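You operate a simulated robot arm through the tools that you are given. There is no shell and no other tool. Be economical: measure what you need, move in short steps, check, and stop when the job is done.

You are at the controls of a simulated robot arm. One attempt, no reset.

JOB
Stop the drips: push bench clips five and six in.
Fine: blue valve shut while you push them; reopen it after.

Only the result counts: the job must be done as asked and must still hold three seconds after the hand-in. Knocking over, shifting, dropping, spilling or breaking anything else fails it.

ROBOT AND FRAMES
A 6-joint arm with a two-finger parallel gripper, fixed in place. Base frame: the origin is at the foot of the arm, x ahead of it, y to its left, z up. Units: cm, degrees, N and s.
With the tool pointing down near the work surface it reaches from about 36 to 76 cm from the base axis. Its first joint turns from -66.0 to 66.0 degrees. Payload 2.45 kg.
The tool frame sits at the grasp point between the pads (the TCP): z along the fingers, y along the line on which they close. The tips reach 2.4 cm beyond it. Largest opening 6.8 cm; finger width 1.7, thickness 1; the body of the gripper, 4 by 7 cm, starts 4.1 cm behind the TCP.
Orientation is that of the tool frame in the base frame, as a unit quaternion [x, y, z, w]. With the fingers straight down and closing along the base's y, the tool's x points along the base's -x, its y along +y and its z along -z.

CONTROLS
- The arm moves only by the tool servo_tool. Its argument "plan" is a list that holds one entry, the list of rows, each a list of 6 numbers: the shift along the tool's x, y, z in cm, then the turn, a rotation vector about the tool's x, y, z in degrees. In form: [[[x, y, z, ax, ay, az], ...]]. A call has 1 to 12 rows; each row is the pose to reach, as a shift and turn from the pose commanded when the call began, along the tool's axes at that moment. "fingers" is the gripper command, from -1 (shut) to 1 (fully open), values between in proportion, set as the call begins (left out, the last holds). Rows are played at 5 a second. More than 5 cm and 8.6 degrees between two rows, or a gripper value outside its range, and nothing of the call is played. A pose out of reach is approached as far as the arm can. The call stops where the force on the tool passes 40 N (or 10 N more than at its start, if that is more) or the arm is blocked; 0.2 s more then pass. The fingers move at their own pace (about 10.8 cm/s each) and stop on an object; they squeeze with about 28 N. The grip force told is the motor's: it shows also when the fingers shut on nothing. Time passes only in rows, and 0.2 s behind the last, so rows that repeat a pose let the fingers close. It gives the time, the measured TCP pose, the force on the tool (base axes), the opening and the grip force at its end, in the units of the frame above (readings bear some noise).
- Cameras (640 x 400 px; columns grow to the right, rows downward): "scene" is fixed at [18.32, 45.23, 145.95]; the picture's right is [-0.48, -0.87, 0.00], its down [-0.57, 0.32, -0.76] and it looks along [0.66, -0.37, -0.65] (base axes); focal length 359 px, centre (320, 200). "wrist" rides on the gripper at [8.4, 1.1, -7.5] in the tool frame; the picture's right is [-0.13, 0.99, 0.00], its down [-0.60, -0.08, -0.79] and it looks along [-0.79, -0.10, 0.61] (tool axes); focal length 251 px, centre (320, 200). There is no depth. A picture from a camera that has moved, and an enlarged one, comes with that camera's place and axes in the base frame and with its lens. The place of the scene camera against the robot may be out by one fixed shift of up to 1.8 cm in any direction.
- get_image(camera): a new picture of that camera. It takes no simulated time.
- inspect(camera, box): a new picture of the part [left, top, right, bottom] of that camera's present view, enlarged. It takes no simulated time.
- sign_off(): hands the job in; it is judged then, once.

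Go step by step. Nothing tells you positions but the pictures and the camera data: compare them with the known pose of the tool, close in by small moves and look again before you grip or let go. The budget is 120 turns and 68 pictures, counting those below and the enlarged ones. Unless the task says otherwise, let go and move clear before handing in, and close with one line.

The tools are called after "Call:" by a JSON object that holds its "fn" and its "kwargs". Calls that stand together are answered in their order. servo_tool: Moves the arm, as the interface text tells. Its arguments: {"type":"object","properties":{"plan":{"type":"array"},"fingers":{"type":"number"}},"required":["plan"]} The other tools are called the same way: get_image (camera) takes a picture; inspect (camera, box) takes an enlarged picture of a part of a camera's view; sign_off () hands the job in.

At the start:

```text
time_s: 0.0
position: [39.91, 26.57, 122.65]
tool_rot: [0.0, 1.0, 0.0, 0.001]
contact_force: [-0.2, -0.5, 0.1]
width: 6.83
grasp_force: 0.1
```

scene: 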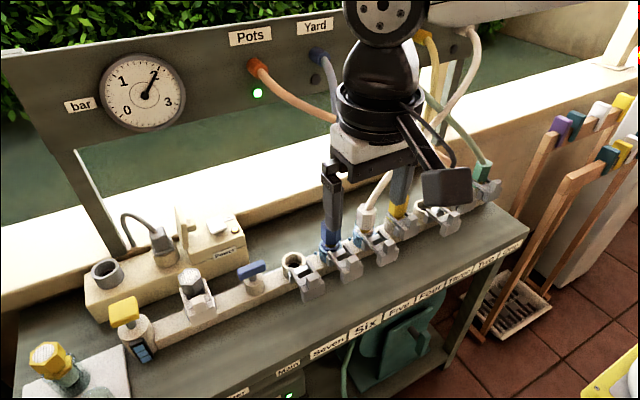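
wrist: 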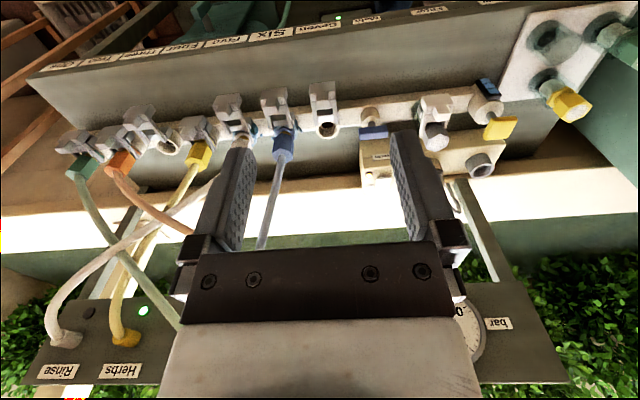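

I see a bench with a manifold carrying clips, a blue lever valve and a gauge. I'll enlarge the relevant parts before moving.

Call:
{"fn": "inspect", "kwargs": {"camera": "scene", "box": [220, 160, 540, 360]}}

Call:
{"fn": "inspect", "kwargs": {"camera": "scene", "box": [20, 200, 340, 400]}}

Call:
{"fn": "inspect", "kwargs": {"camera": "wrist", "box": [40, 0, 360, 200]}}

Call:
{"fn": "inspect", "kwargs": {"camera": "wrist", "box": [320, 0, 640, 200]}}

```text
2.00 times, centred on (380, 260) of scene
camera zoom: at [18.32, 45.23, 145.95], right [-0.48, -0.87, 0.0], down [-0.57, 0.32, -0.76], along [0.66, -0.37, -0.65], focal length 719 px, centre (200, 80)
```

zoom: 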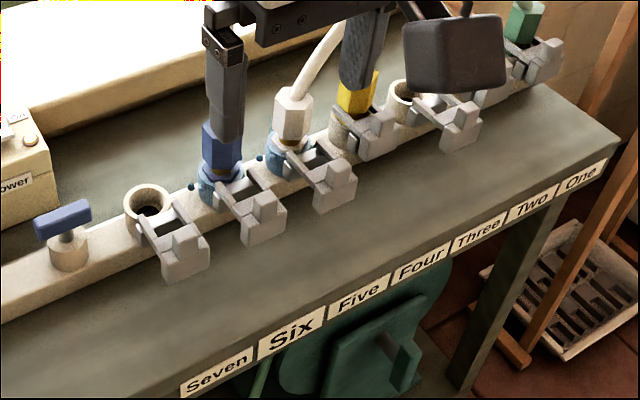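

```text
2.00 times, centred on (180, 300) of scene
camera zoom: at [18.32, 45.23, 145.95], right [-0.48, -0.87, 0.0], down [-0.57, 0.32, -0.76], along [0.66, -0.37, -0.65], focal length 719 px, centre (600, 0)
```

zoom: 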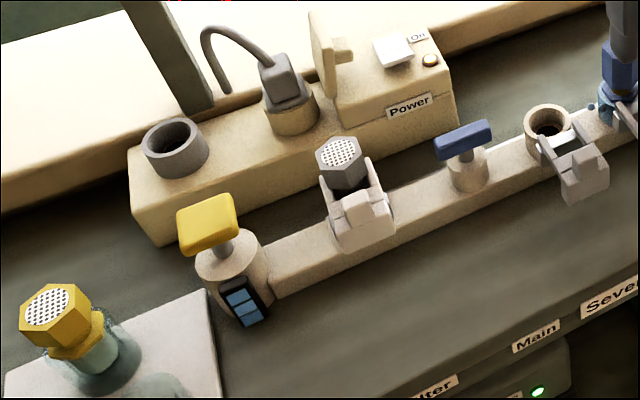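

```text
2.00 times, centred on (200, 100) of wrist
camera zoom: at [31.36, 27.74, 130.11], right [0.13, 0.99, 0.0], down [0.6, -0.08, 0.79], along [0.79, -0.1, -0.61], focal length 503 px, centre (560, 400)
```

zoom: 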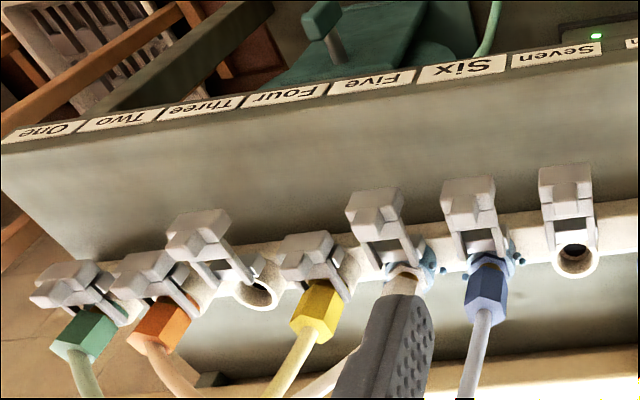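

```text
2.00 times, centred on (480, 100) of wrist
camera zoom: at [31.36, 27.74, 130.11], right [0.13, 0.99, 0.0], down [0.6, -0.08, 0.79], along [0.79, -0.1, -0.61], focal length 503 px, centre (0, 400)
```

zoom: 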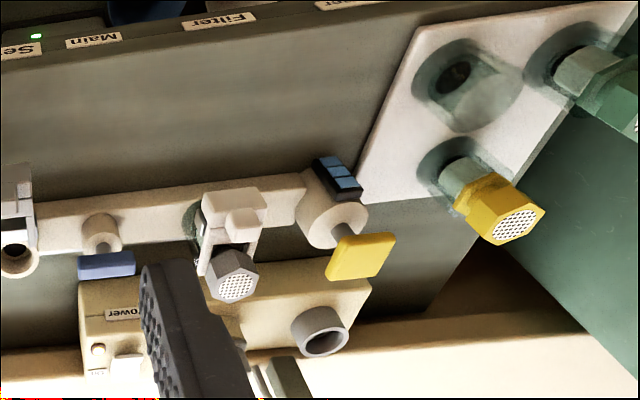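

Clips seven, six, five and three are out, with drips at six and five. The blue lever sits left of seven and lies along the rail, so it looks open. I'll move closer above the valve for a better view.

Call:
{"fn": "servo_tool", "kwargs": {"plan": [[[-2.5, 1, 2.5, 0, 0, 0], [-5, 2, 5, 0, 0, 0], [-7.5, 3, 7.5, 0, 0, 0], [-10, 4, 10, 0, 0, 0], [-12, 5.5, 12.5, 0, 0, 0], [-14, 6.5, 15, 0, 0, 0]]]}}

Call:
{"fn": "get_image", "kwargs": {"camera": "wrist"}}

Call:
{"fn": "get_image", "kwargs": {"camera": "scene"}}

```text
time_s: 1.4
position: [54.09, 33.12, 107.58]
tool_rot: [0.0, 1.0, 0.0, 0.0]
contact_force: [0.7, 0.5, 0.4]
width: 6.77
grasp_force: 0.0
```

```text
61 pictures are left
camera wrist: at [45.49, 34.37, 115.01], right [0.13, 0.99, 0.0], down [0.6, -0.08, 0.79], along [0.79, -0.1, -0.61], focal length 251 px, centre (320, 200)
```

wrist: 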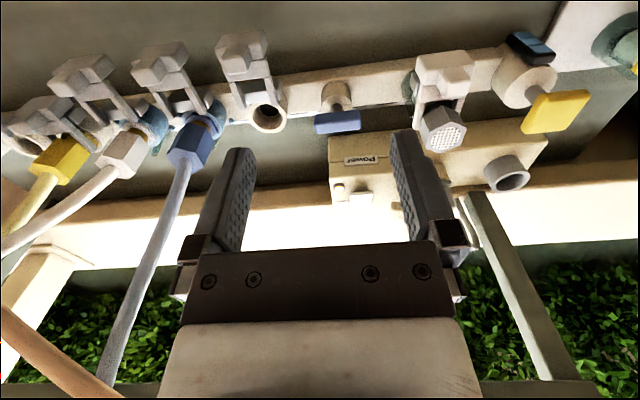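

```text
60 pictures are left
```

scene: 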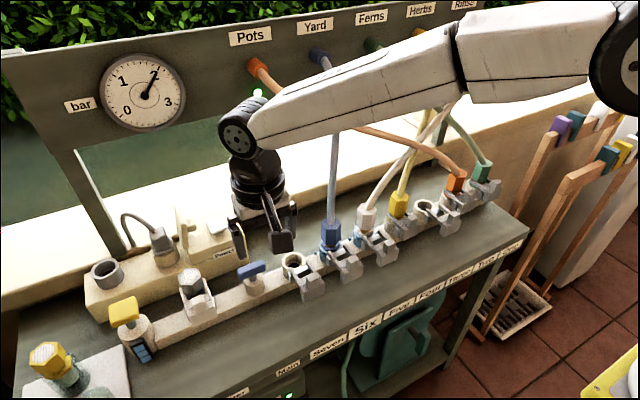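

The handle triangulates to about (63, 34, 91). I'll turn the gripper 90° so it closes across the bar, and come above it.

Call:
{"fn": "servo_tool", "kwargs": {"plan": [[[-0.8, 0.1, 0.5, 0, 0, -8.2], [-1.6, 0.2, 1, 0, 0, -16.4], [-2.4, 0.3, 1.5, 0, 0, -24.6], [-3.2, 0.4, 2, 0, 0, -32.8], [-4, 0.5, 2.5, 0, 0, -41], [-4.8, 0.6, 3, 0, 0, -49.2], [-5.6, 0.7, 3.5, 0, 0, -57.4], [-6.4, 0.8, 4, 0, 0, -65.6], [-7.2, 0.9, 4.5, 0, 0, -73.8], [-8, 1, 5, 0, 0, -82], [-8.4, 1, 5.6, 0, 0, -90]]]}}

Call:
{"fn": "get_image", "kwargs": {"camera": "wrist"}}

Call:
{"fn": "get_image", "kwargs": {"camera": "scene"}}

```text
time_s: 3.8
position: [62.31, 34.01, 101.96]
tool_rot: [0.708, -0.706, 0.0, 0.0]
contact_force: [-0.5, 0.6, -0.1]
width: 6.82
grasp_force: 0.1
```

```text
59 pictures are left
camera wrist: at [61.12, 25.75, 109.5], right [-0.99, 0.13, 0.0], down [0.08, 0.6, 0.79], along [0.1, 0.79, -0.61], focal length 251 px, centre (320, 200)
```

wrist: 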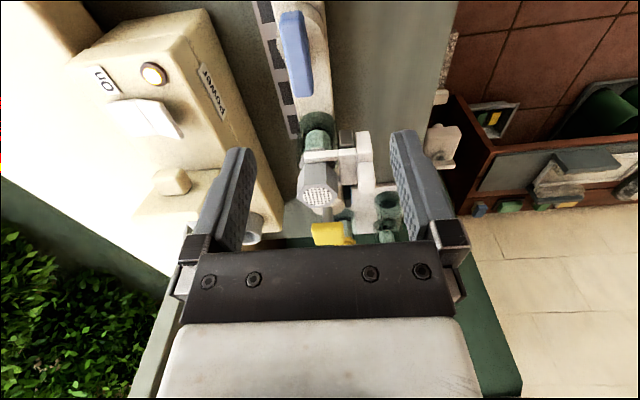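

```text
58 pictures are left
```

scene: 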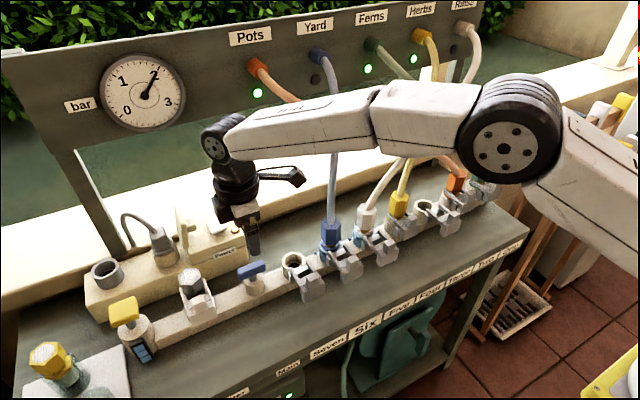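

The handle looks to be near (63.8, 33.8, 89.5), yawed about 6°. I'll go lower over it and look again.

Call:
{"fn": "servo_tool", "kwargs": {"plan": [[[0.1, -0.7, 2.5, 0, 0, 3], [0.2, -1.5, 5.5, 0, 0, 6]]]}}

Call:
{"fn": "get_image", "kwargs": {"camera": "wrist"}}

Call:
{"fn": "inspect", "kwargs": {"camera": "scene", "box": [160, 160, 360, 310]}}

```text
time_s: 4.4
position: [63.85, 33.65, 96.62]
tool_rot: [-0.669, 0.743, 0.0, 0.0]
contact_force: [0.2, 0.1, 0.3]
width: 6.77
grasp_force: 0.1
```

```text
57 pictures are left
camera wrist: at [61.74, 25.6, 104.11], right [-0.97, 0.23, 0.0], down [0.14, 0.59, 0.79], along [0.18, 0.77, -0.61], focal length 251 px, centre (320, 200)
```

wrist: 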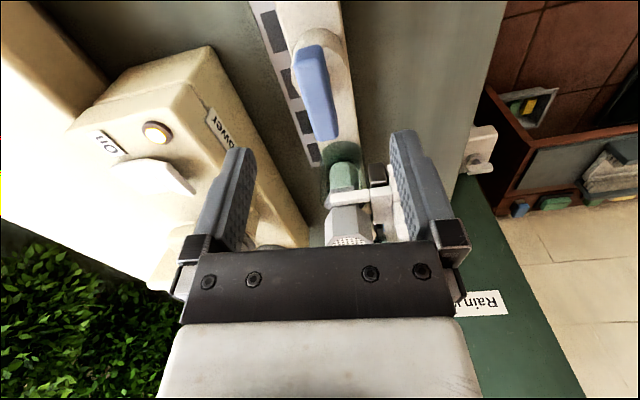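

```text
2.67 times, centred on (260, 235) of scene
camera zoom: at [18.32, 45.23, 145.94], right [-0.48, -0.87, 0.0], down [-0.57, 0.32, -0.76], along [0.66, -0.37, -0.65], focal length 958 px, centre (480, 107)
```

zoom: 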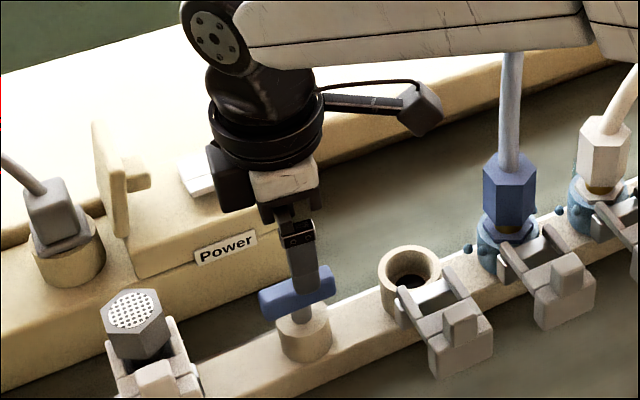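

I'll zoom in on the handle to get its yaw.

Call:
{"fn": "inspect", "kwargs": {"camera": "wrist", "box": [220, 0, 420, 150]}}

```text
2.67 times, centred on (320, 75) of wrist
camera zoom: at [61.74, 25.6, 104.11], right [-0.97, 0.23, 0.0], down [0.14, 0.59, 0.79], along [0.18, 0.77, -0.61], focal length 670 px, centre (320, 533)
```

zoom: 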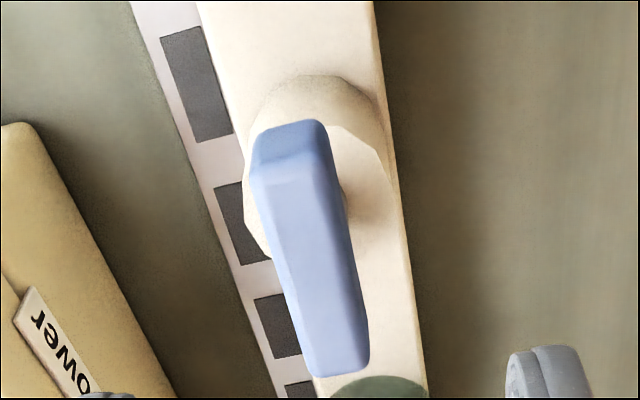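

The handle is nearly parallel to y, with its centre about (63.7, 33.9). I'll square up, half-close the fingers and lower to just around it.

Call:
{"fn": "servo_tool", "kwargs": {"plan": [[[-0.1, 0.1, 1.0, 0, 0, -2.5], [-0.23, 0.17, 2.0, 0, 0, -5], [-0.23, 0.17, 3.5, 0, 0, -5]]], "fingers": 0.1}}

Call:
{"fn": "get_image", "kwargs": {"camera": "wrist"}}

Call:
{"fn": "inspect", "kwargs": {"camera": "scene", "box": [180, 200, 340, 320]}}

```text
time_s: 5.2
position: [63.75, 33.94, 93.04]
tool_rot: [-0.701, 0.713, 0.0, -0.001]
contact_force: [0.8, 0.0, -0.4]
width: 3.72
grasp_force: 0.0
```

```text
54 pictures are left
camera wrist: at [62.35, 25.67, 100.46], right [-0.99, 0.15, 0.0], down [0.09, 0.6, 0.79], along [0.12, 0.78, -0.61], focal length 251 px, centre (320, 200)
```

wrist: 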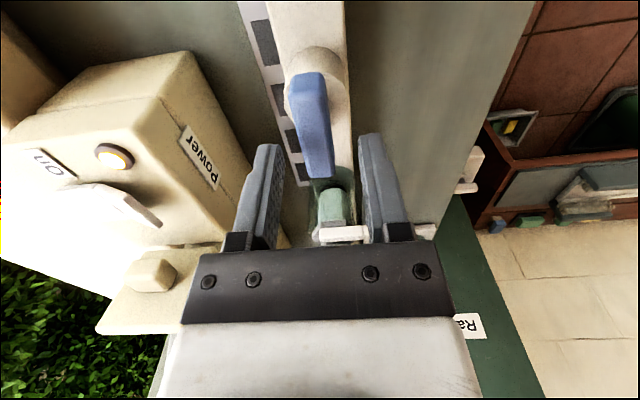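

```text
3.33 times, centred on (260, 260) of scene
camera zoom: at [18.32, 45.23, 145.94], right [-0.48, -0.87, 0.0], down [-0.57, 0.32, -0.76], along [0.66, -0.37, -0.65], focal length 1198 px, centre (520, 0)
```

zoom: 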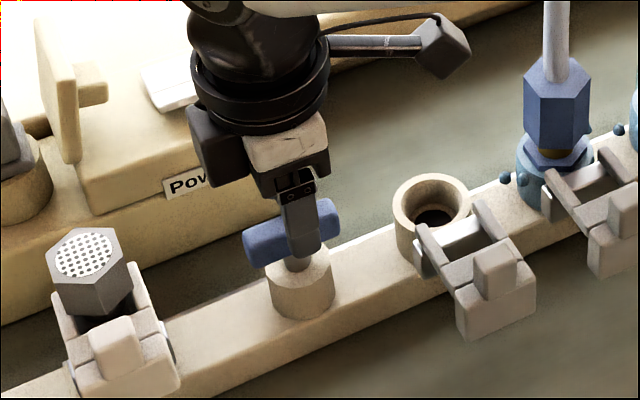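

The handle centre is about (63.75, 33.4, 90). I'll ease down around the bar, with the stop on force as a guard.

Call:
{"fn": "servo_tool", "kwargs": {"plan": [[[0.4, 0, 0.6, 0, 0, 0], [0.5, 0, 1.1, 0, 0, 0], [0.5, 0, 1.5, 0, 0, 0]]]}}

Call:
{"fn": "get_image", "kwargs": {"camera": "wrist"}}

Call:
{"fn": "inspect", "kwargs": {"camera": "scene", "box": [180, 200, 340, 320]}}

```text
time_s: 6.0
position: [63.72, 33.5, 91.41]
tool_rot: [-0.7, 0.714, 0.0, 0.001]
contact_force: [-0.6, -0.6, 0.5]
width: 3.76
grasp_force: 0.0
```

```text
52 pictures are left
camera wrist: at [62.3, 25.24, 98.96], right [-0.99, 0.15, 0.0], down [0.09, 0.6, 0.79], along [0.12, 0.78, -0.61], focal length 251 px, centre (320, 200)
```

wrist: 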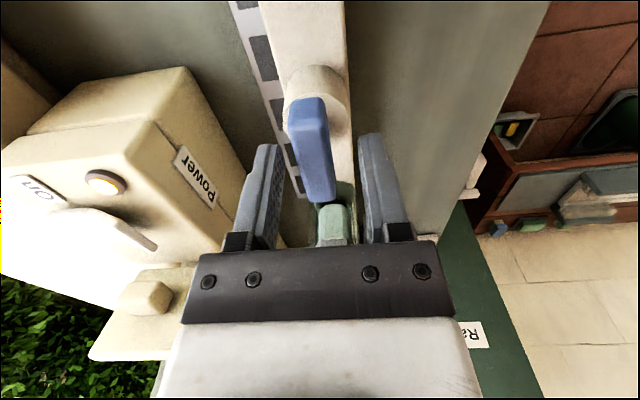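

```text
3.33 times, centred on (260, 260) of scene
camera zoom: at [18.32, 45.23, 145.95], right [-0.48, -0.87, 0.0], down [-0.57, 0.32, -0.76], along [0.66, -0.37, -0.65], focal length 1198 px, centre (520, 0)
```

zoom: 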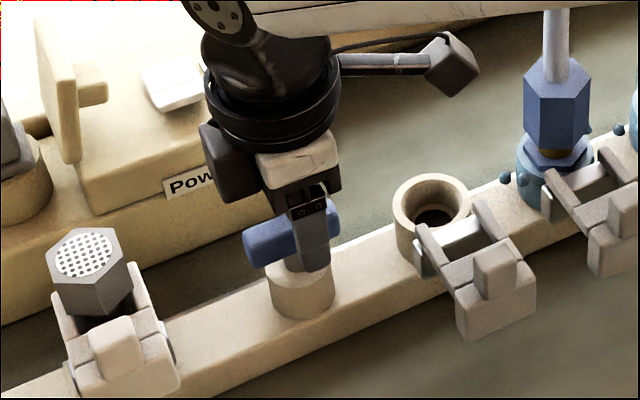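

The fingers straddle the bar, centred. I'll close on it.

Call:
{"fn": "servo_tool", "kwargs": {"plan": [[[0, 0, 0, 0, 0, 0], [0, 0, 0, 0, 0, 0]]], "fingers": -1}}

Call:
{"fn": "inspect", "kwargs": {"camera": "scene", "box": [180, 200, 340, 320]}}

```text
time_s: 6.6
position: [63.94, 33.52, 91.49]
tool_rot: [-0.701, 0.714, -0.002, 0.003]
contact_force: [29.2, 2.7, -9.7]
width: 1.69
grasp_force: 35.3
```

```text
3.33 times, centred on (260, 260) of scene
camera zoom: at [18.42, 45.24, 145.93], right [-0.48, -0.87, 0.0], down [-0.57, 0.32, -0.76], along [0.66, -0.37, -0.65], focal length 1198 px, centre (520, 0)
```

zoom: 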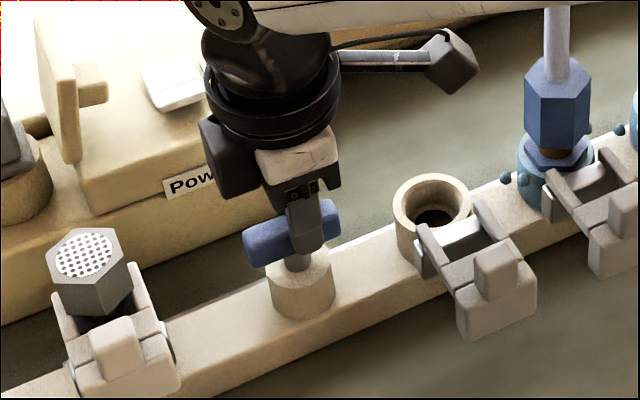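

The grip pulls the arm about 0.2 cm in +x, so I'll recentre before turning.

Call:
{"fn": "servo_tool", "kwargs": {"plan": [[[0, -0.25, 0, 0, 0, 0], [0, -0.25, 0, 0, 0, 0]]]}}

```text
time_s: 7.2
position: [64.02, 33.53, 91.52]
tool_rot: [-0.701, 0.713, 0.0, 0.0]
contact_force: [15.9, -6.0, -0.9]
width: 1.69
grasp_force: 35.2
```

Still 16 N, so I'll shift a touch more and start turning clockwise.

Call:
{"fn": "servo_tool", "kwargs": {"plan": [[[0, -0.2, 0, 0, 0, 0], [0, -0.2, 0, 0, 0, 4], [0, -0.2, 0, 0, 0, 8], [0, -0.2, 0, 0, 0, 12]]]}}

```text
time_s: 8.2
position: [63.94, 33.45, 91.55]
tool_rot: [-0.623, 0.782, 0.0, -0.002]
contact_force: [-16.1, -14.8, 13.9]
width: 1.71
grasp_force: 36.5
```

The gripper turned 12° with moderate force. I'll check that the handle and gauge follow.

Call:
{"fn": "get_image", "kwargs": {"camera": "scene"}}

Call:
{"fn": "get_image", "kwargs": {"camera": "wrist"}}

```text
49 pictures are left
```

scene: 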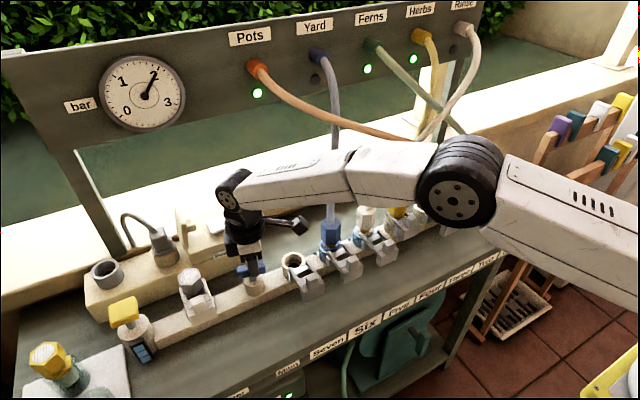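

```text
48 pictures are left
camera wrist: at [60.83, 25.69, 99.05], right [-0.94, 0.35, 0.0], down [0.22, 0.57, 0.79], along [0.27, 0.74, -0.61], focal length 251 px, centre (320, 200)
```

wrist: 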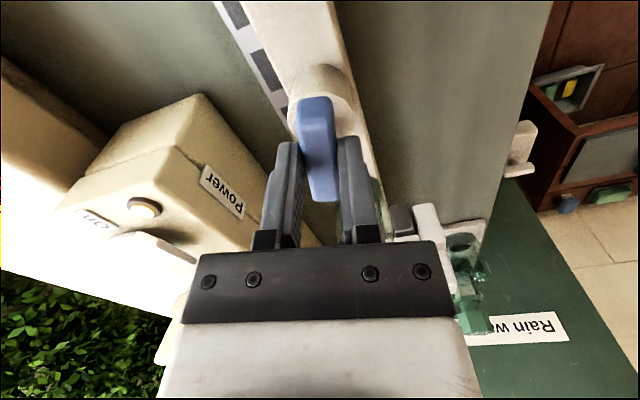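

The handle follows clockwise. I'll relieve the side force and keep turning.

Call:
{"fn": "servo_tool", "kwargs": {"plan": [[[0.18, 0.1, -0.05, 0, 0, 0], [0.18, 0.1, -0.1, 0, 0, 6], [0.18, 0.1, -0.1, 0, 0, 12], [0.18, 0.1, -0.1, 0, 0, 18], [0.18, 0.1, -0.1, 0, 0, 24], [0.18, 0.1, -0.1, 0, 0, 30]]]}}

```text
time_s: 9.6
position: [63.56, 33.67, 91.44]
tool_rot: [-0.399, 0.917, 0.001, -0.002]
contact_force: [-22.2, 12.8, -5.2]
width: 1.69
grasp_force: 35.4
```

Now about 43°. I'll relieve again and continue.

Call:
{"fn": "servo_tool", "kwargs": {"plan": [[[0.05, 0.2, 0, 0, 0, 0], [0.05, 0.2, 0, 0, 0, 6], [0.05, 0.2, 0, 0, 0, 12], [0.05, 0.2, 0, 0, 0, 18], [0.05, 0.2, 0, 0, 0, 24]]]}}

Call:
{"fn": "get_image", "kwargs": {"camera": "scene"}}

```text
time_s: 10.8
position: [63.62, 33.81, 91.43]
tool_rot: [-0.199, 0.98, 0.001, -0.001]
contact_force: [-19.5, 15.6, -13.4]
width: 1.69
grasp_force: 35.2
```

```text
47 pictures are left
```

scene: 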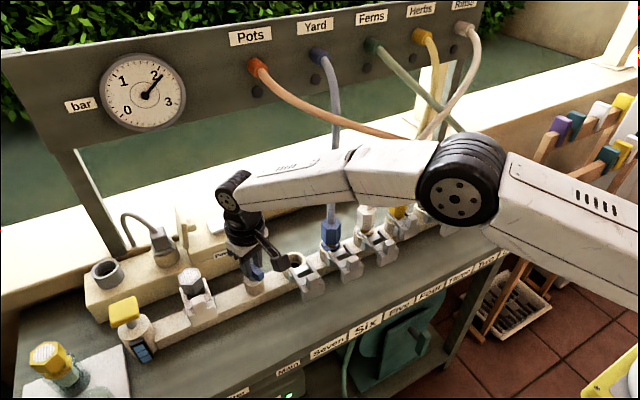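

The panel lamps have gone off, so the valve is closing. I'll finish to 90°.

Call:
{"fn": "servo_tool", "kwargs": {"plan": [[[0.1, 0.15, -0.05, 0, 0, 0], [0.1, 0.15, -0.05, 0, 0, 6], [0.1, 0.15, -0.05, 0, 0, 12], [0.1, 0.15, -0.05, 0, 0, 18], [0.1, 0.15, -0.05, 0, 0, 23]]]}}

Call:
{"fn": "get_image", "kwargs": {"camera": "wrist"}}

```text
time_s: 12.0
position: [63.48, 34.04, 91.61]
tool_rot: [0.0, 1.0, 0.001, 0.002]
contact_force: [-0.2, 29.0, -23.3]
width: 1.67
grasp_force: 35.1
```

```text
46 pictures are left
camera wrist: at [54.96, 35.15, 99.02], right [0.13, 0.99, 0.0], down [0.6, -0.08, 0.79], along [0.79, -0.1, -0.61], focal length 251 px, centre (320, 200)
```

wrist: 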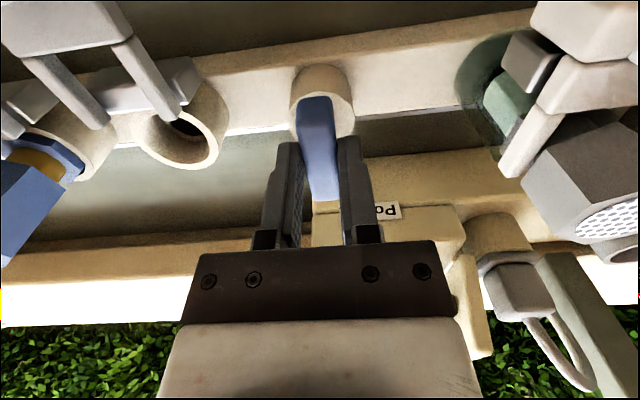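

The handle is now square across the rail. I'll ease the sideways load, release and rise.

Call:
{"fn": "servo_tool", "kwargs": {"plan": [[[0, 0.25, -0.15, 0, 0, 0], [0, 0.25, -0.15, 0, 0, 0]]]}}

Call:
{"fn": "servo_tool", "kwargs": {"plan": [[[0, 0, 0, 0, 0, 0], [0, 0, 0, 0, 0, 0], [0, 0, -2, 0, 0, 0], [0, 0, -5, 0, 0, 0], [0, 0, -8, 0, 0, 0]]], "fingers": 0.0}}

Call:
{"fn": "get_image", "kwargs": {"camera": "scene"}}

Call:
{"fn": "get_image", "kwargs": {"camera": "wrist"}}

```text
time_s: 12.6
position: [63.4, 33.91, 91.62]
tool_rot: [-0.001, 1.0, -0.002, -0.001]
contact_force: [-0.7, 22.3, -26.9]
width: 1.68
grasp_force: 35.8
```

```text
time_s: 13.8
position: [63.63, 33.91, 99.97]
tool_rot: [0.0, 1.0, 0.0, 0.0]
contact_force: [0.9, 0.4, 0.2]
width: 3.39
grasp_force: 0.1
```

```text
45 pictures are left
```

scene: 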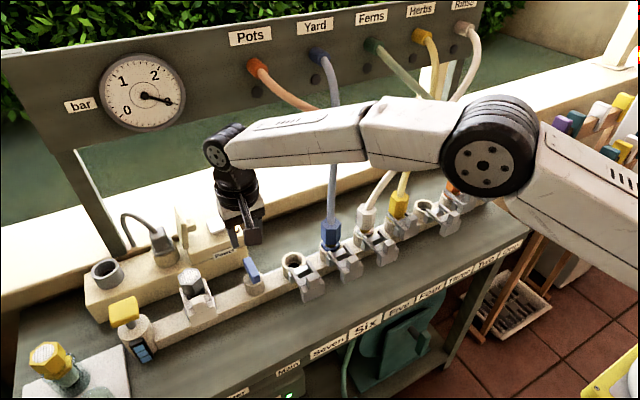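

```text
44 pictures are left
camera wrist: at [55.14, 35.02, 107.34], right [0.13, 0.99, 0.0], down [0.6, -0.08, 0.79], along [0.79, -0.1, -0.61], focal length 251 px, centre (320, 200)
```

wrist: 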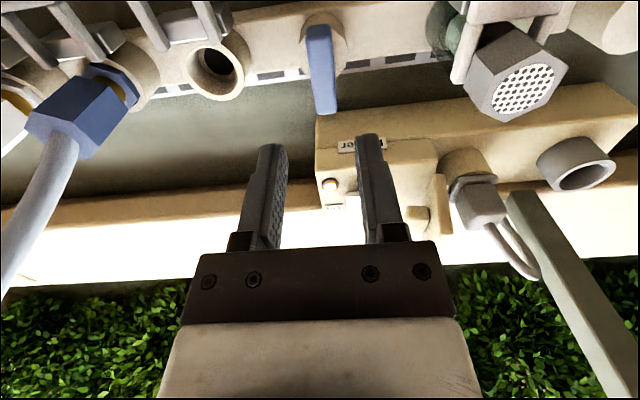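

The valve is shut, but the gauge has climbed. I'll check it.

Call:
{"fn": "inspect", "kwargs": {"camera": "scene", "box": [60, 40, 220, 140]}}

Call:
{"fn": "inspect", "kwargs": {"camera": "scene", "box": [270, 190, 470, 315]}}

```text
4.00 times, centred on (140, 90) of scene
camera zoom: at [18.32, 45.23, 145.95], right [-0.48, -0.87, 0.0], down [-0.57, 0.32, -0.76], along [0.66, -0.37, -0.65], focal length 1437 px, centre (1040, 640)
```

zoom: 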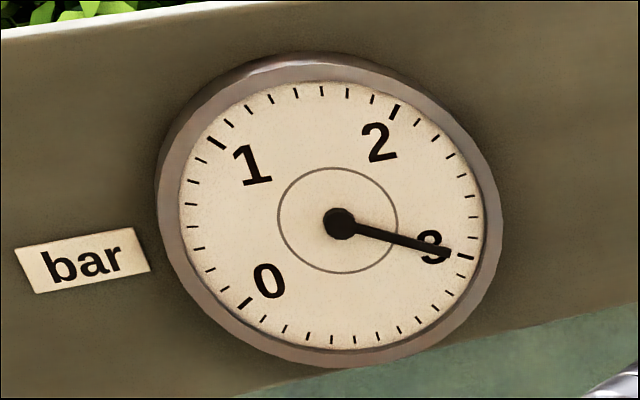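

```text
3.20 times, centred on (370, 252) of scene
camera zoom: at [18.32, 45.23, 145.95], right [-0.48, -0.87, 0.0], down [-0.57, 0.32, -0.76], along [0.66, -0.37, -0.65], focal length 1150 px, centre (160, 32)
```

zoom: 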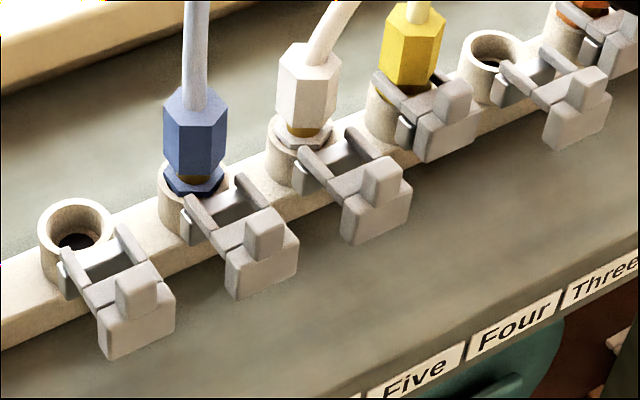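

The drips have stopped, and ports count out as five = white hose and six = blue hose. I'll back off, shut the fingers and move in front of clips five and six for a close look.

Call:
{"fn": "servo_tool", "kwargs": {"plan": [[[4, 0, 0, 0, 0, 0], [8, 0, 0, 0, 0, 0], [11.6, -2, 0.5, 0, 0, 0], [11.6, -6, 1.5, 0, 0, 0], [11.6, -10, 2, 0, 0, 0], [11.6, -14, 2.5, 0, 0, 0], [11.6, -15, 3, 0, 0, 0]]], "fingers": -1}}

Call:
{"fn": "get_image", "kwargs": {"camera": "wrist"}}

```text
time_s: 15.4
position: [52.11, 18.76, 96.86]
tool_rot: [0.0, 1.0, 0.0, -0.001]
contact_force: [0.0, -0.2, 0.5]
width: 0.01
grasp_force: 23.2
```

```text
41 pictures are left
camera wrist: at [43.5, 19.91, 104.3], right [0.13, 0.99, 0.0], down [0.6, -0.08, 0.79], along [0.79, -0.1, -0.61], focal length 251 px, centre (320, 200)
```

wrist: 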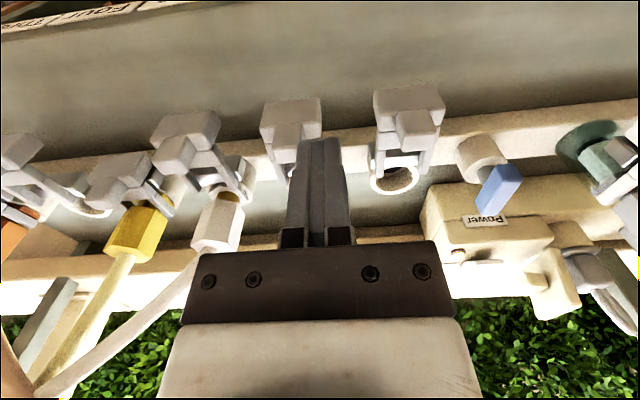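

Clip six should be near (57, 15.7, about 85), and the rail seems lower than I'd assumed. I'll move the closed tip down in front of it, staying clear, and compare.

Call:
{"fn": "servo_tool", "kwargs": {"plan": [[[2.5, -1.5, 1, 0, 0, 0], [2.5, -3, 3, 0, 0, 0], [2.5, -3, 6, 0, 0, 0]]]}}

Call:
{"fn": "get_image", "kwargs": {"camera": "wrist"}}

Call:
{"fn": "get_image", "kwargs": {"camera": "scene"}}

```text
time_s: 16.2
position: [49.51, 15.57, 90.95]
tool_rot: [0.0, 1.0, 0.0, 0.0]
contact_force: [-0.4, -0.4, 0.2]
width: 0.0
grasp_force: 23.5
```

```text
40 pictures are left
camera wrist: at [41.02, 16.77, 98.46], right [0.13, 0.99, 0.0], down [0.6, -0.08, 0.79], along [0.79, -0.1, -0.61], focal length 251 px, centre (320, 200)
```

wrist: 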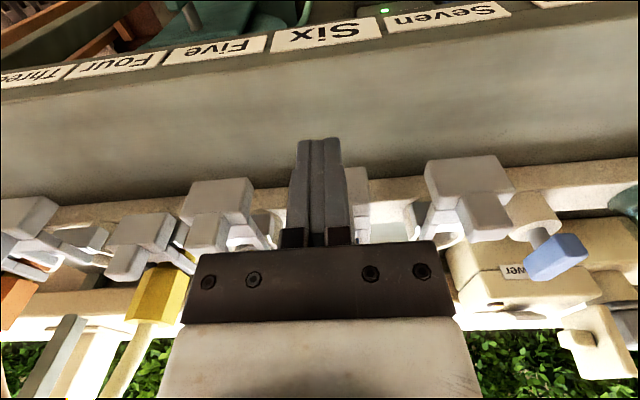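

```text
39 pictures are left
```

scene: 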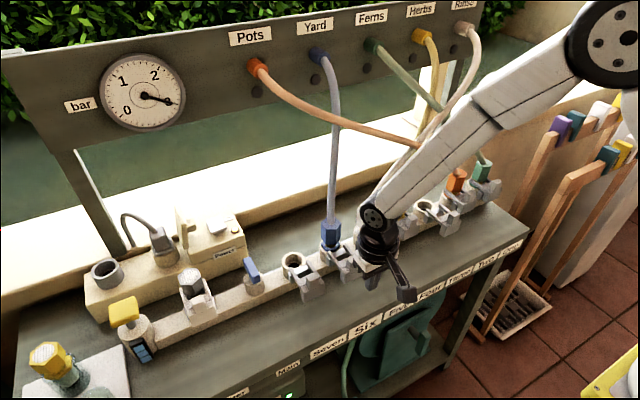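

Clip blocks are at about x=55, z=86.7, with y = 25.2 (seven), 16.2 (six) and 7.3 (five). I'll lower the shut tip in front of six.

Call:
{"fn": "servo_tool", "kwargs": {"plan": [[[0, 0.6, 1, 0, 0, 0], [0, 0.6, 1.8, 0, 0, 0], [0, 0.6, 2.4, 0, 0, 0]]]}}

Call:
{"fn": "get_image", "kwargs": {"camera": "wrist"}}

Call:
{"fn": "inspect", "kwargs": {"camera": "scene", "box": [280, 200, 440, 320]}}

```text
time_s: 17.0
position: [49.5, 16.34, 88.53]
tool_rot: [0.0, 1.0, 0.001, 0.0]
contact_force: [-0.3, 0.9, -0.5]
width: 0.01
grasp_force: 23.9
```

```text
38 pictures are left
camera wrist: at [40.97, 17.55, 96.0], right [0.13, 0.99, 0.0], down [0.6, -0.08, 0.79], along [0.79, -0.1, -0.61], focal length 251 px, centre (320, 200)
```

wrist: 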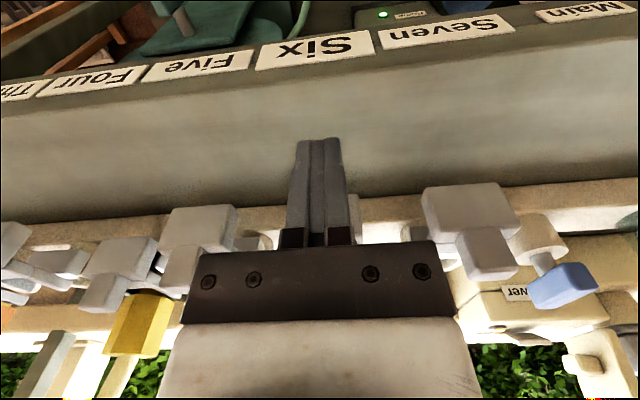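

```text
3.33 times, centred on (360, 260) of scene
camera zoom: at [18.32, 45.23, 145.95], right [-0.48, -0.87, 0.0], down [-0.57, 0.32, -0.76], along [0.66, -0.37, -0.65], focal length 1198 px, centre (187, 0)
```

zoom: 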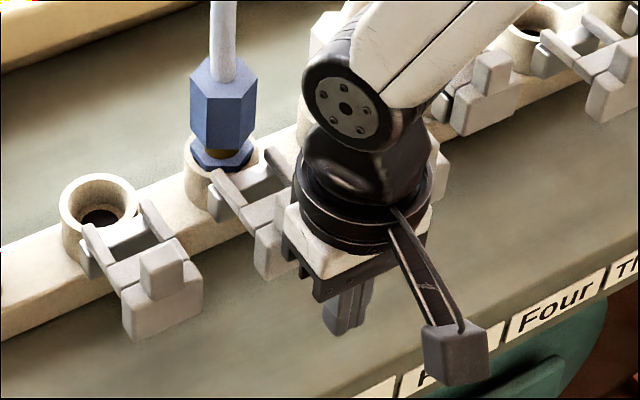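

The tip is still above the block's mid-height. I'll lower a bit more, gently.

Call:
{"fn": "servo_tool", "kwargs": {"plan": [[[0, 0, 0.3, 0, 0, 0], [0, 0, 0.6, 0, 0, 0], [0, 0, 0.9, 0, 0, 0]]]}}

Call:
{"fn": "get_image", "kwargs": {"camera": "wrist"}}

```text
time_s: 17.8
position: [49.47, 16.42, 87.56]
tool_rot: [0.0, 1.0, 0.0, 0.0]
contact_force: [0.4, -0.4, -1.0]
width: 0.0
grasp_force: 23.2
```

```text
36 pictures are left
camera wrist: at [40.94, 17.67, 95.04], right [0.13, 0.99, 0.0], down [0.6, -0.08, 0.79], along [0.79, -0.1, -0.61], focal length 251 px, centre (320, 200)
```

wrist: 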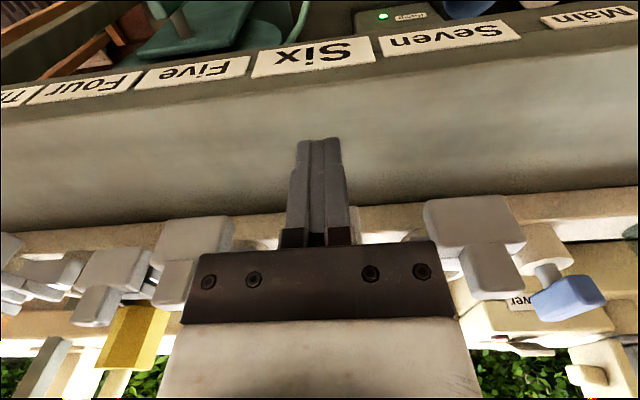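

No contact at tip height 85.2. Now I'll push +x at clip six in short steps.

Call:
{"fn": "servo_tool", "kwargs": {"plan": [[[-1.2, -0.1, 0, 0, 0, 0], [-2.2, -0.15, 0, 0, 0, 0], [-2.8, -0.15, 0, 0, 0, 0], [-3.2, -0.15, 0, 0, 0, 0], [-3.6, -0.15, 0, 0, 0, 0], [-4.0, -0.15, 0, 0, 0, 0], [-4.4, -0.15, 0, 0, 0, 0]]]}}

Call:
{"fn": "get_image", "kwargs": {"camera": "wrist"}}

Call:
{"fn": "inspect", "kwargs": {"camera": "scene", "box": [280, 200, 440, 320]}}

```text
time_s: 19.4
position: [54.06, 16.25, 87.46]
tool_rot: [0.0, 1.0, -0.001, 0.0]
contact_force: [-0.3, 0.4, 0.3]
width: 0.01
grasp_force: 23.4
```

```text
35 pictures are left
camera wrist: at [45.42, 17.46, 95.03], right [0.13, 0.99, 0.0], down [0.6, -0.08, 0.79], along [0.79, -0.1, -0.61], focal length 251 px, centre (320, 200)
```

wrist: 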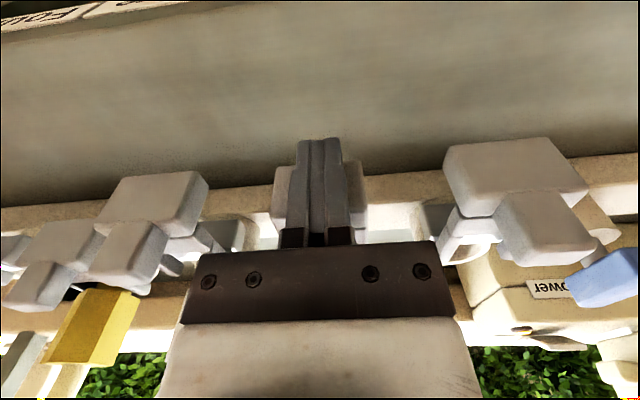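

```text
3.33 times, centred on (360, 260) of scene
camera zoom: at [18.32, 45.23, 145.95], right [-0.48, -0.87, 0.0], down [-0.57, 0.32, -0.76], along [0.66, -0.37, -0.65], focal length 1198 px, centre (187, 0)
```

zoom: 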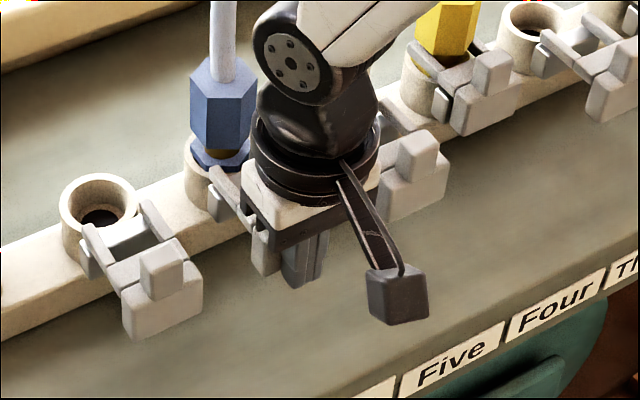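

No contact yet, and the tip is centred on block six. I'll continue forward in small steps.

Call:
{"fn": "servo_tool", "kwargs": {"plan": [[[-0.4, 0, 0, 0, 0, 0], [-0.8, 0, 0, 0, 0, 0], [-1.1, 0, 0, 0, 0, 0], [-1.4, 0, 0, 0, 0, 0], [-1.7, 0, 0, 0, 0, 0]]]}}

Call:
{"fn": "get_image", "kwargs": {"camera": "wrist"}}

Call:
{"fn": "inspect", "kwargs": {"camera": "scene", "box": [280, 200, 440, 320]}}

```text
time_s: 20.6
position: [55.63, 16.29, 87.47]
tool_rot: [0.0, 1.0, 0.0, -0.001]
contact_force: [-0.7, 0.1, 0.6]
width: 0.01
grasp_force: 24.4
```

```text
33 pictures are left
camera wrist: at [47.13, 17.46, 94.98], right [0.13, 0.99, 0.0], down [0.6, -0.08, 0.79], along [0.79, -0.1, -0.61], focal length 251 px, centre (320, 200)
```

wrist: 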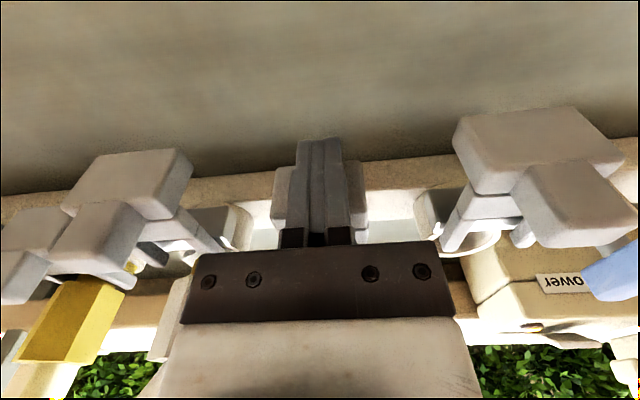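

```text
3.33 times, centred on (360, 260) of scene
camera zoom: at [18.32, 45.23, 145.95], right [-0.48, -0.87, 0.0], down [-0.57, 0.32, -0.76], along [0.66, -0.37, -0.65], focal length 1198 px, centre (187, 0)
```

zoom: 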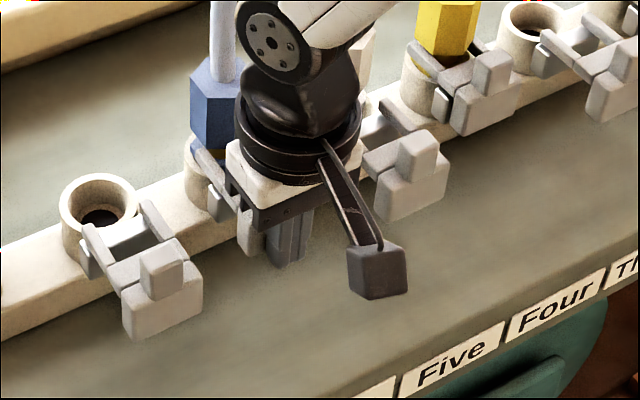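

Block six is moving along with the tip, so it slides with little force. I'll keep pushing until it seats.

Call:
{"fn": "servo_tool", "kwargs": {"plan": [[[-0.3, 0, 0, 0, 0, 0], [-0.6, 0, 0, 0, 0, 0], [-0.9, 0, 0, 0, 0, 0], [-1.2, 0, 0, 0, 0, 0]]]}}

Call:
{"fn": "inspect", "kwargs": {"camera": "scene", "box": [280, 200, 440, 320]}}

Call:
{"fn": "get_image", "kwargs": {"camera": "wrist"}}

```text
time_s: 21.6
position: [56.77, 16.34, 87.49]
tool_rot: [0.0, 1.0, 0.001, 0.0]
contact_force: [-0.4, -0.2, -0.6]
width: 0.02
grasp_force: 23.8
```

```text
3.33 times, centred on (360, 260) of scene
camera zoom: at [18.32, 45.23, 145.95], right [-0.48, -0.87, 0.0], down [-0.57, 0.32, -0.76], along [0.66, -0.37, -0.65], focal length 1198 px, centre (187, 0)
```

zoom: 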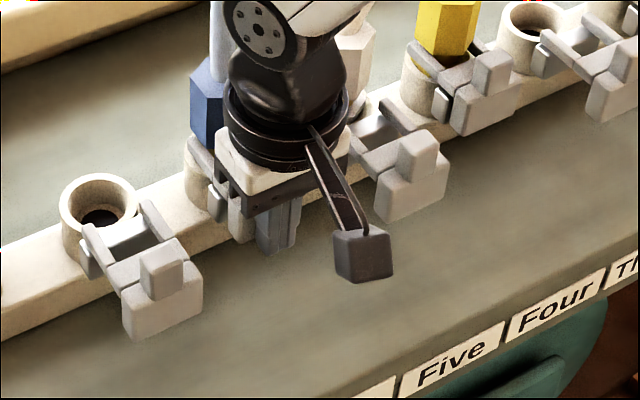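

```text
30 pictures are left
camera wrist: at [48.28, 17.52, 94.98], right [0.13, 0.99, 0.0], down [0.6, -0.08, 0.79], along [0.79, -0.1, -0.61], focal length 251 px, centre (320, 200)
```

wrist: 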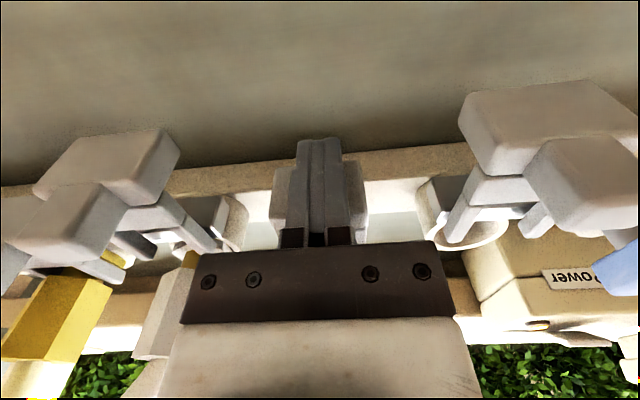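

It is still following. I'll push further with the guard on.

Call:
{"fn": "servo_tool", "kwargs": {"plan": [[[-0.3, 0, 0, 0, 0, 0], [-0.6, 0, 0, 0, 0, 0], [-0.9, 0, 0, 0, 0, 0]]]}}

Call:
{"fn": "inspect", "kwargs": {"camera": "scene", "box": [280, 200, 440, 320]}}

```text
time_s: 22.6
position: [57.23, 16.25, 87.4]
tool_rot: [-0.001, 1.0, -0.002, -0.007]
contact_force: [-11.2, -0.5, 3.5]
width: 0.0
grasp_force: 23.4
stopped in row 3: the force on the tool passed its limit (the readings are from after the stop); the commanded pose is now the measured one
```

```text
3.33 times, centred on (360, 260) of scene
camera zoom: at [18.29, 45.23, 145.95], right [-0.48, -0.87, 0.0], down [-0.57, 0.32, -0.76], along [0.66, -0.37, -0.65], focal length 1198 px, centre (187, 0)
```

zoom: 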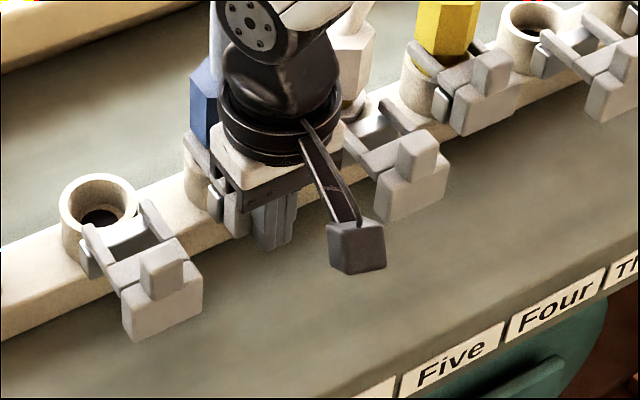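

It stopped with over 40 N, so it's either seated or blocked. I'll back off and look.

Call:
{"fn": "servo_tool", "kwargs": {"plan": [[[2, 0, 0, 0, 0, 0], [5, 0, 0, 0, 0, 0], [6, -4, -1, 0, 0, 0], [6, -8, -2, 0, 0, 0]]]}}

Call:
{"fn": "inspect", "kwargs": {"camera": "scene", "box": [280, 180, 440, 300]}}

Call:
{"fn": "get_image", "kwargs": {"camera": "wrist"}}

```text
time_s: 23.6
position: [51.52, 8.24, 89.64]
tool_rot: [-0.001, 1.0, -0.001, -0.006]
contact_force: [0.4, 0.2, 0.6]
width: 0.02
grasp_force: 23.8
```

```text
3.33 times, centred on (360, 240) of scene
camera zoom: at [18.32, 45.23, 145.95], right [-0.48, -0.87, 0.0], down [-0.57, 0.32, -0.76], along [0.66, -0.37, -0.65], focal length 1198 px, centre (187, 67)
```

zoom: 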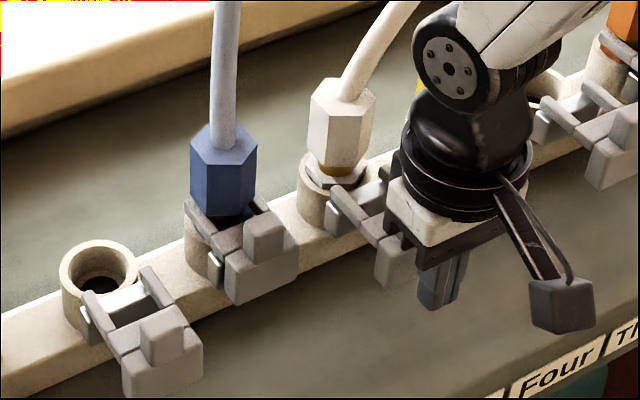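

```text
27 pictures are left
camera wrist: at [42.99, 9.48, 97.21], right [0.13, 0.99, 0.0], down [0.61, -0.08, 0.79], along [0.78, -0.1, -0.62], focal length 251 px, centre (320, 200)
```

wrist: 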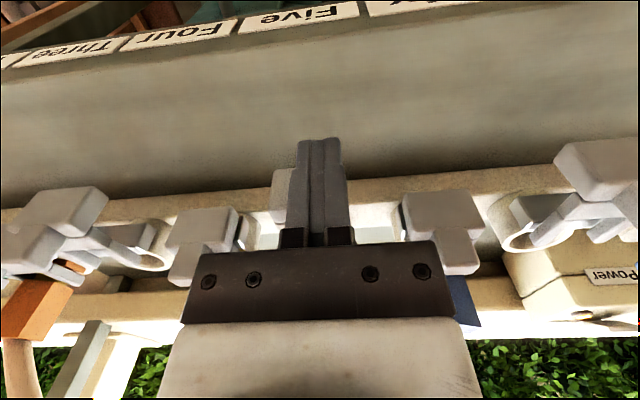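

Clip six now sits like the seated four. Next is clip five at y≈7.4: I'll lower in front of it and push the same way, to about x=57.

Call:
{"fn": "servo_tool", "kwargs": {"plan": [[[1, -0.85, 0, 0, 0, 0], [1, -0.85, 1, 0, 0, 0], [1, -0.85, 2.1, 0, 0, 0]]]}}

Call:
{"fn": "get_image", "kwargs": {"camera": "wrist"}}

```text
time_s: 24.4
position: [50.48, 7.49, 87.48]
tool_rot: [0.0, 1.0, -0.002, -0.005]
contact_force: [-0.3, -0.3, -0.9]
width: 0.0
grasp_force: 24.1
```

```text
26 pictures are left
camera wrist: at [42.02, 8.68, 95.06], right [0.13, 0.99, 0.0], down [0.61, -0.08, 0.79], along [0.78, -0.1, -0.62], focal length 251 px, centre (320, 200)
```

wrist: 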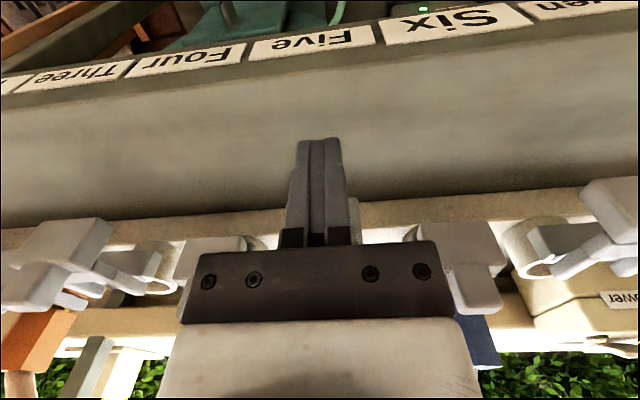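

The view matches the approach to six. I'll push forward in steps.

Call:
{"fn": "servo_tool", "kwargs": {"plan": [[[-1, 0, 0, 0, 0, 0], [-2, 0, 0, 0, 0, 0], [-2.5, 0, 0, 0, 0, 0], [-3, 0, 0, 0, 0, 0], [-3.5, 0, 0, 0, 0, 0]]]}}

Call:
{"fn": "get_image", "kwargs": {"camera": "wrist"}}

```text
time_s: 25.6
position: [54.0, 7.34, 87.37]
tool_rot: [-0.001, 1.0, -0.001, -0.006]
contact_force: [-0.4, 0.0, 0.3]
width: 0.01
grasp_force: 23.9
```

```text
25 pictures are left
camera wrist: at [45.47, 8.67, 94.97], right [0.13, 0.99, 0.0], down [0.61, -0.08, 0.79], along [0.78, -0.1, -0.62], focal length 251 px, centre (320, 200)
```

wrist: 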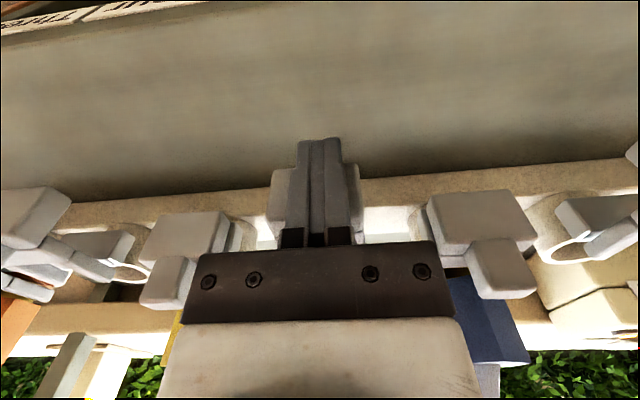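

Centred and in contact. I'll push on to seating.

Call:
{"fn": "servo_tool", "kwargs": {"plan": [[[-0.4, 0, 0, 0, 0, 0], [-0.8, 0, 0, 0, 0, 0], [-1.2, 0, 0, 0, 0, 0], [-1.6, 0, 0, 0, 0, 0], [-2.0, 0, 0, 0, 0, 0], [-2.4, 0, 0, 0, 0, 0], [-2.7, 0, 0, 0, 0, 0], [-3.0, 0, 0, 0, 0, 0], [-3.3, 0, 0, 0, 0, 0], [-3.6, 0, 0, 0, 0, 0]]]}}

```text
time_s: 27.8
position: [57.33, 7.49, 87.28]
tool_rot: [-0.001, 1.0, -0.002, -0.008]
contact_force: [-22.6, 2.6, 12.1]
width: 0.02
grasp_force: 23.1
```

It meets resistance at the same x as six did. One more nudge until the guard trips.

Call:
{"fn": "servo_tool", "kwargs": {"plan": [[[-0.2, 0, 0, 0, 0, 0], [-0.4, 0, 0, 0, 0, 0], [-0.6, 0, 0, 0, 0, 0]]]}}

Call:
{"fn": "servo_tool", "kwargs": {"plan": [[[2, 0, 0, 0, 0, 0], [6, 0, 0, 0, 0, 0], [7, 0, -4, 0, 0, 0], [7, 2, -8, 0, 0, 0]]]}}

Call:
{"fn": "inspect", "kwargs": {"camera": "scene", "box": [280, 180, 440, 300]}}

Call:
{"fn": "get_image", "kwargs": {"camera": "wrist"}}

```text
time_s: 28.2
position: [57.2, 7.43, 87.04]
tool_rot: [-0.001, 1.0, -0.003, -0.013]
contact_force: [-11.3, -0.2, 4.0]
width: 0.01
grasp_force: 23.8
stopped in row 2: the force on the tool passed its limit (the readings are from after the stop); the commanded pose is now the measured one
```

```text
time_s: 29.2
position: [50.34, 9.33, 95.37]
tool_rot: [-0.001, 1.0, -0.002, -0.011]
contact_force: [0.3, 0.4, 0.2]
width: 0.0
grasp_force: 23.6
```

```text
3.33 times, centred on (360, 240) of scene
camera zoom: at [18.32, 45.23, 145.95], right [-0.48, -0.87, 0.0], down [-0.57, 0.32, -0.76], along [0.66, -0.37, -0.65], focal length 1198 px, centre (187, 67)
```

zoom: 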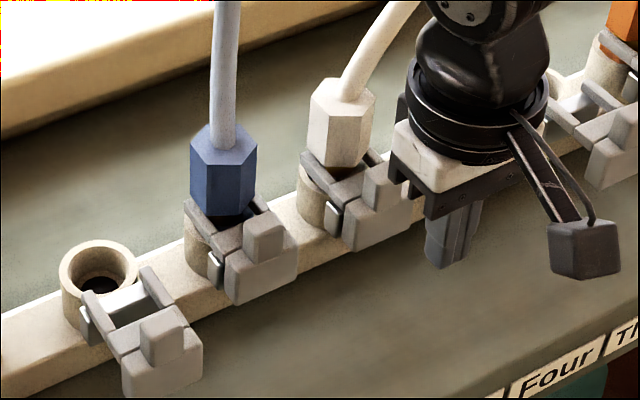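

```text
23 pictures are left
camera wrist: at [42.05, 10.59, 102.98], right [0.13, 0.99, -0.01], down [0.62, -0.07, 0.78], along [0.77, -0.1, -0.63], focal length 251 px, centre (320, 200)
```

wrist: 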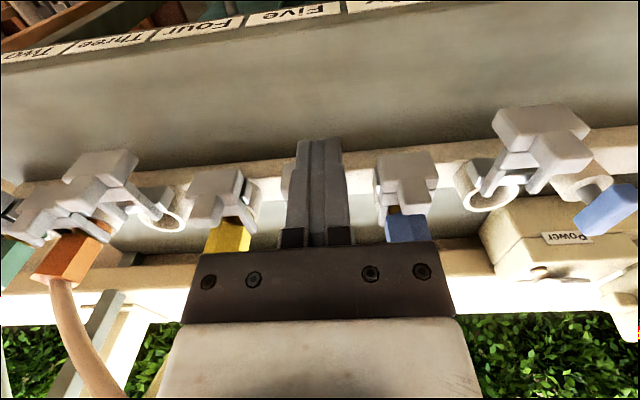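

Clips five and six both sit like the seated four. Next I'll reopen the blue valve, starting by rising and moving back above its handle.

Call:
{"fn": "servo_tool", "kwargs": {"plan": [[[0, 0, -2.5, 0, 0, 0], [0, 0, -5, 0, -1.2, 0], [0, 4.5, -5, 0, -1.2, 0], [0, 9, -5, 0, -1.2, 0], [0, 13.5, -5, 0, -1.2, 0], [0, 18, -5, 0, -1.2, 0], [0, 22.5, -5, 0, -1.2, 0], [0, 24.5, -5, 0, -1.2, 0], [-4.5, 24.5, -5, 0, -1.2, 0], [-9, 24.5, -5, 0, -1.2, 0], [-13.3, 24.5, -5, 0, -1.2, 0]]], "fingers": 0.1}}

Call:
{"fn": "get_image", "kwargs": {"camera": "wrist"}}

```text
time_s: 31.6
position: [63.69, 33.94, 99.83]
tool_rot: [-0.001, 1.0, -0.003, -0.001]
contact_force: [-0.3, -0.5, -0.3]
width: 3.71
grasp_force: 0.0
```

```text
22 pictures are left
camera wrist: at [55.19, 35.21, 107.41], right [0.13, 0.99, 0.0], down [0.6, -0.07, 0.79], along [0.79, -0.1, -0.61], focal length 251 px, centre (320, 200)
```

wrist: 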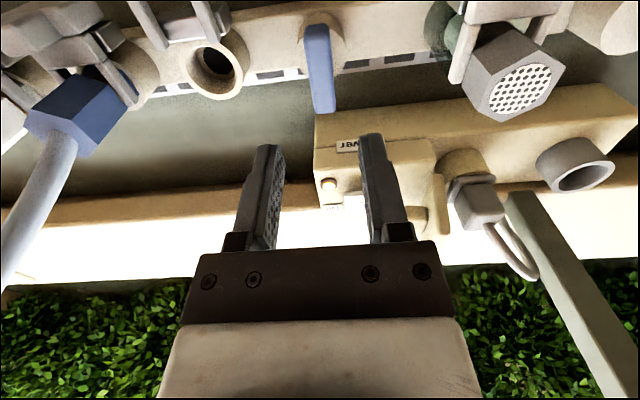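

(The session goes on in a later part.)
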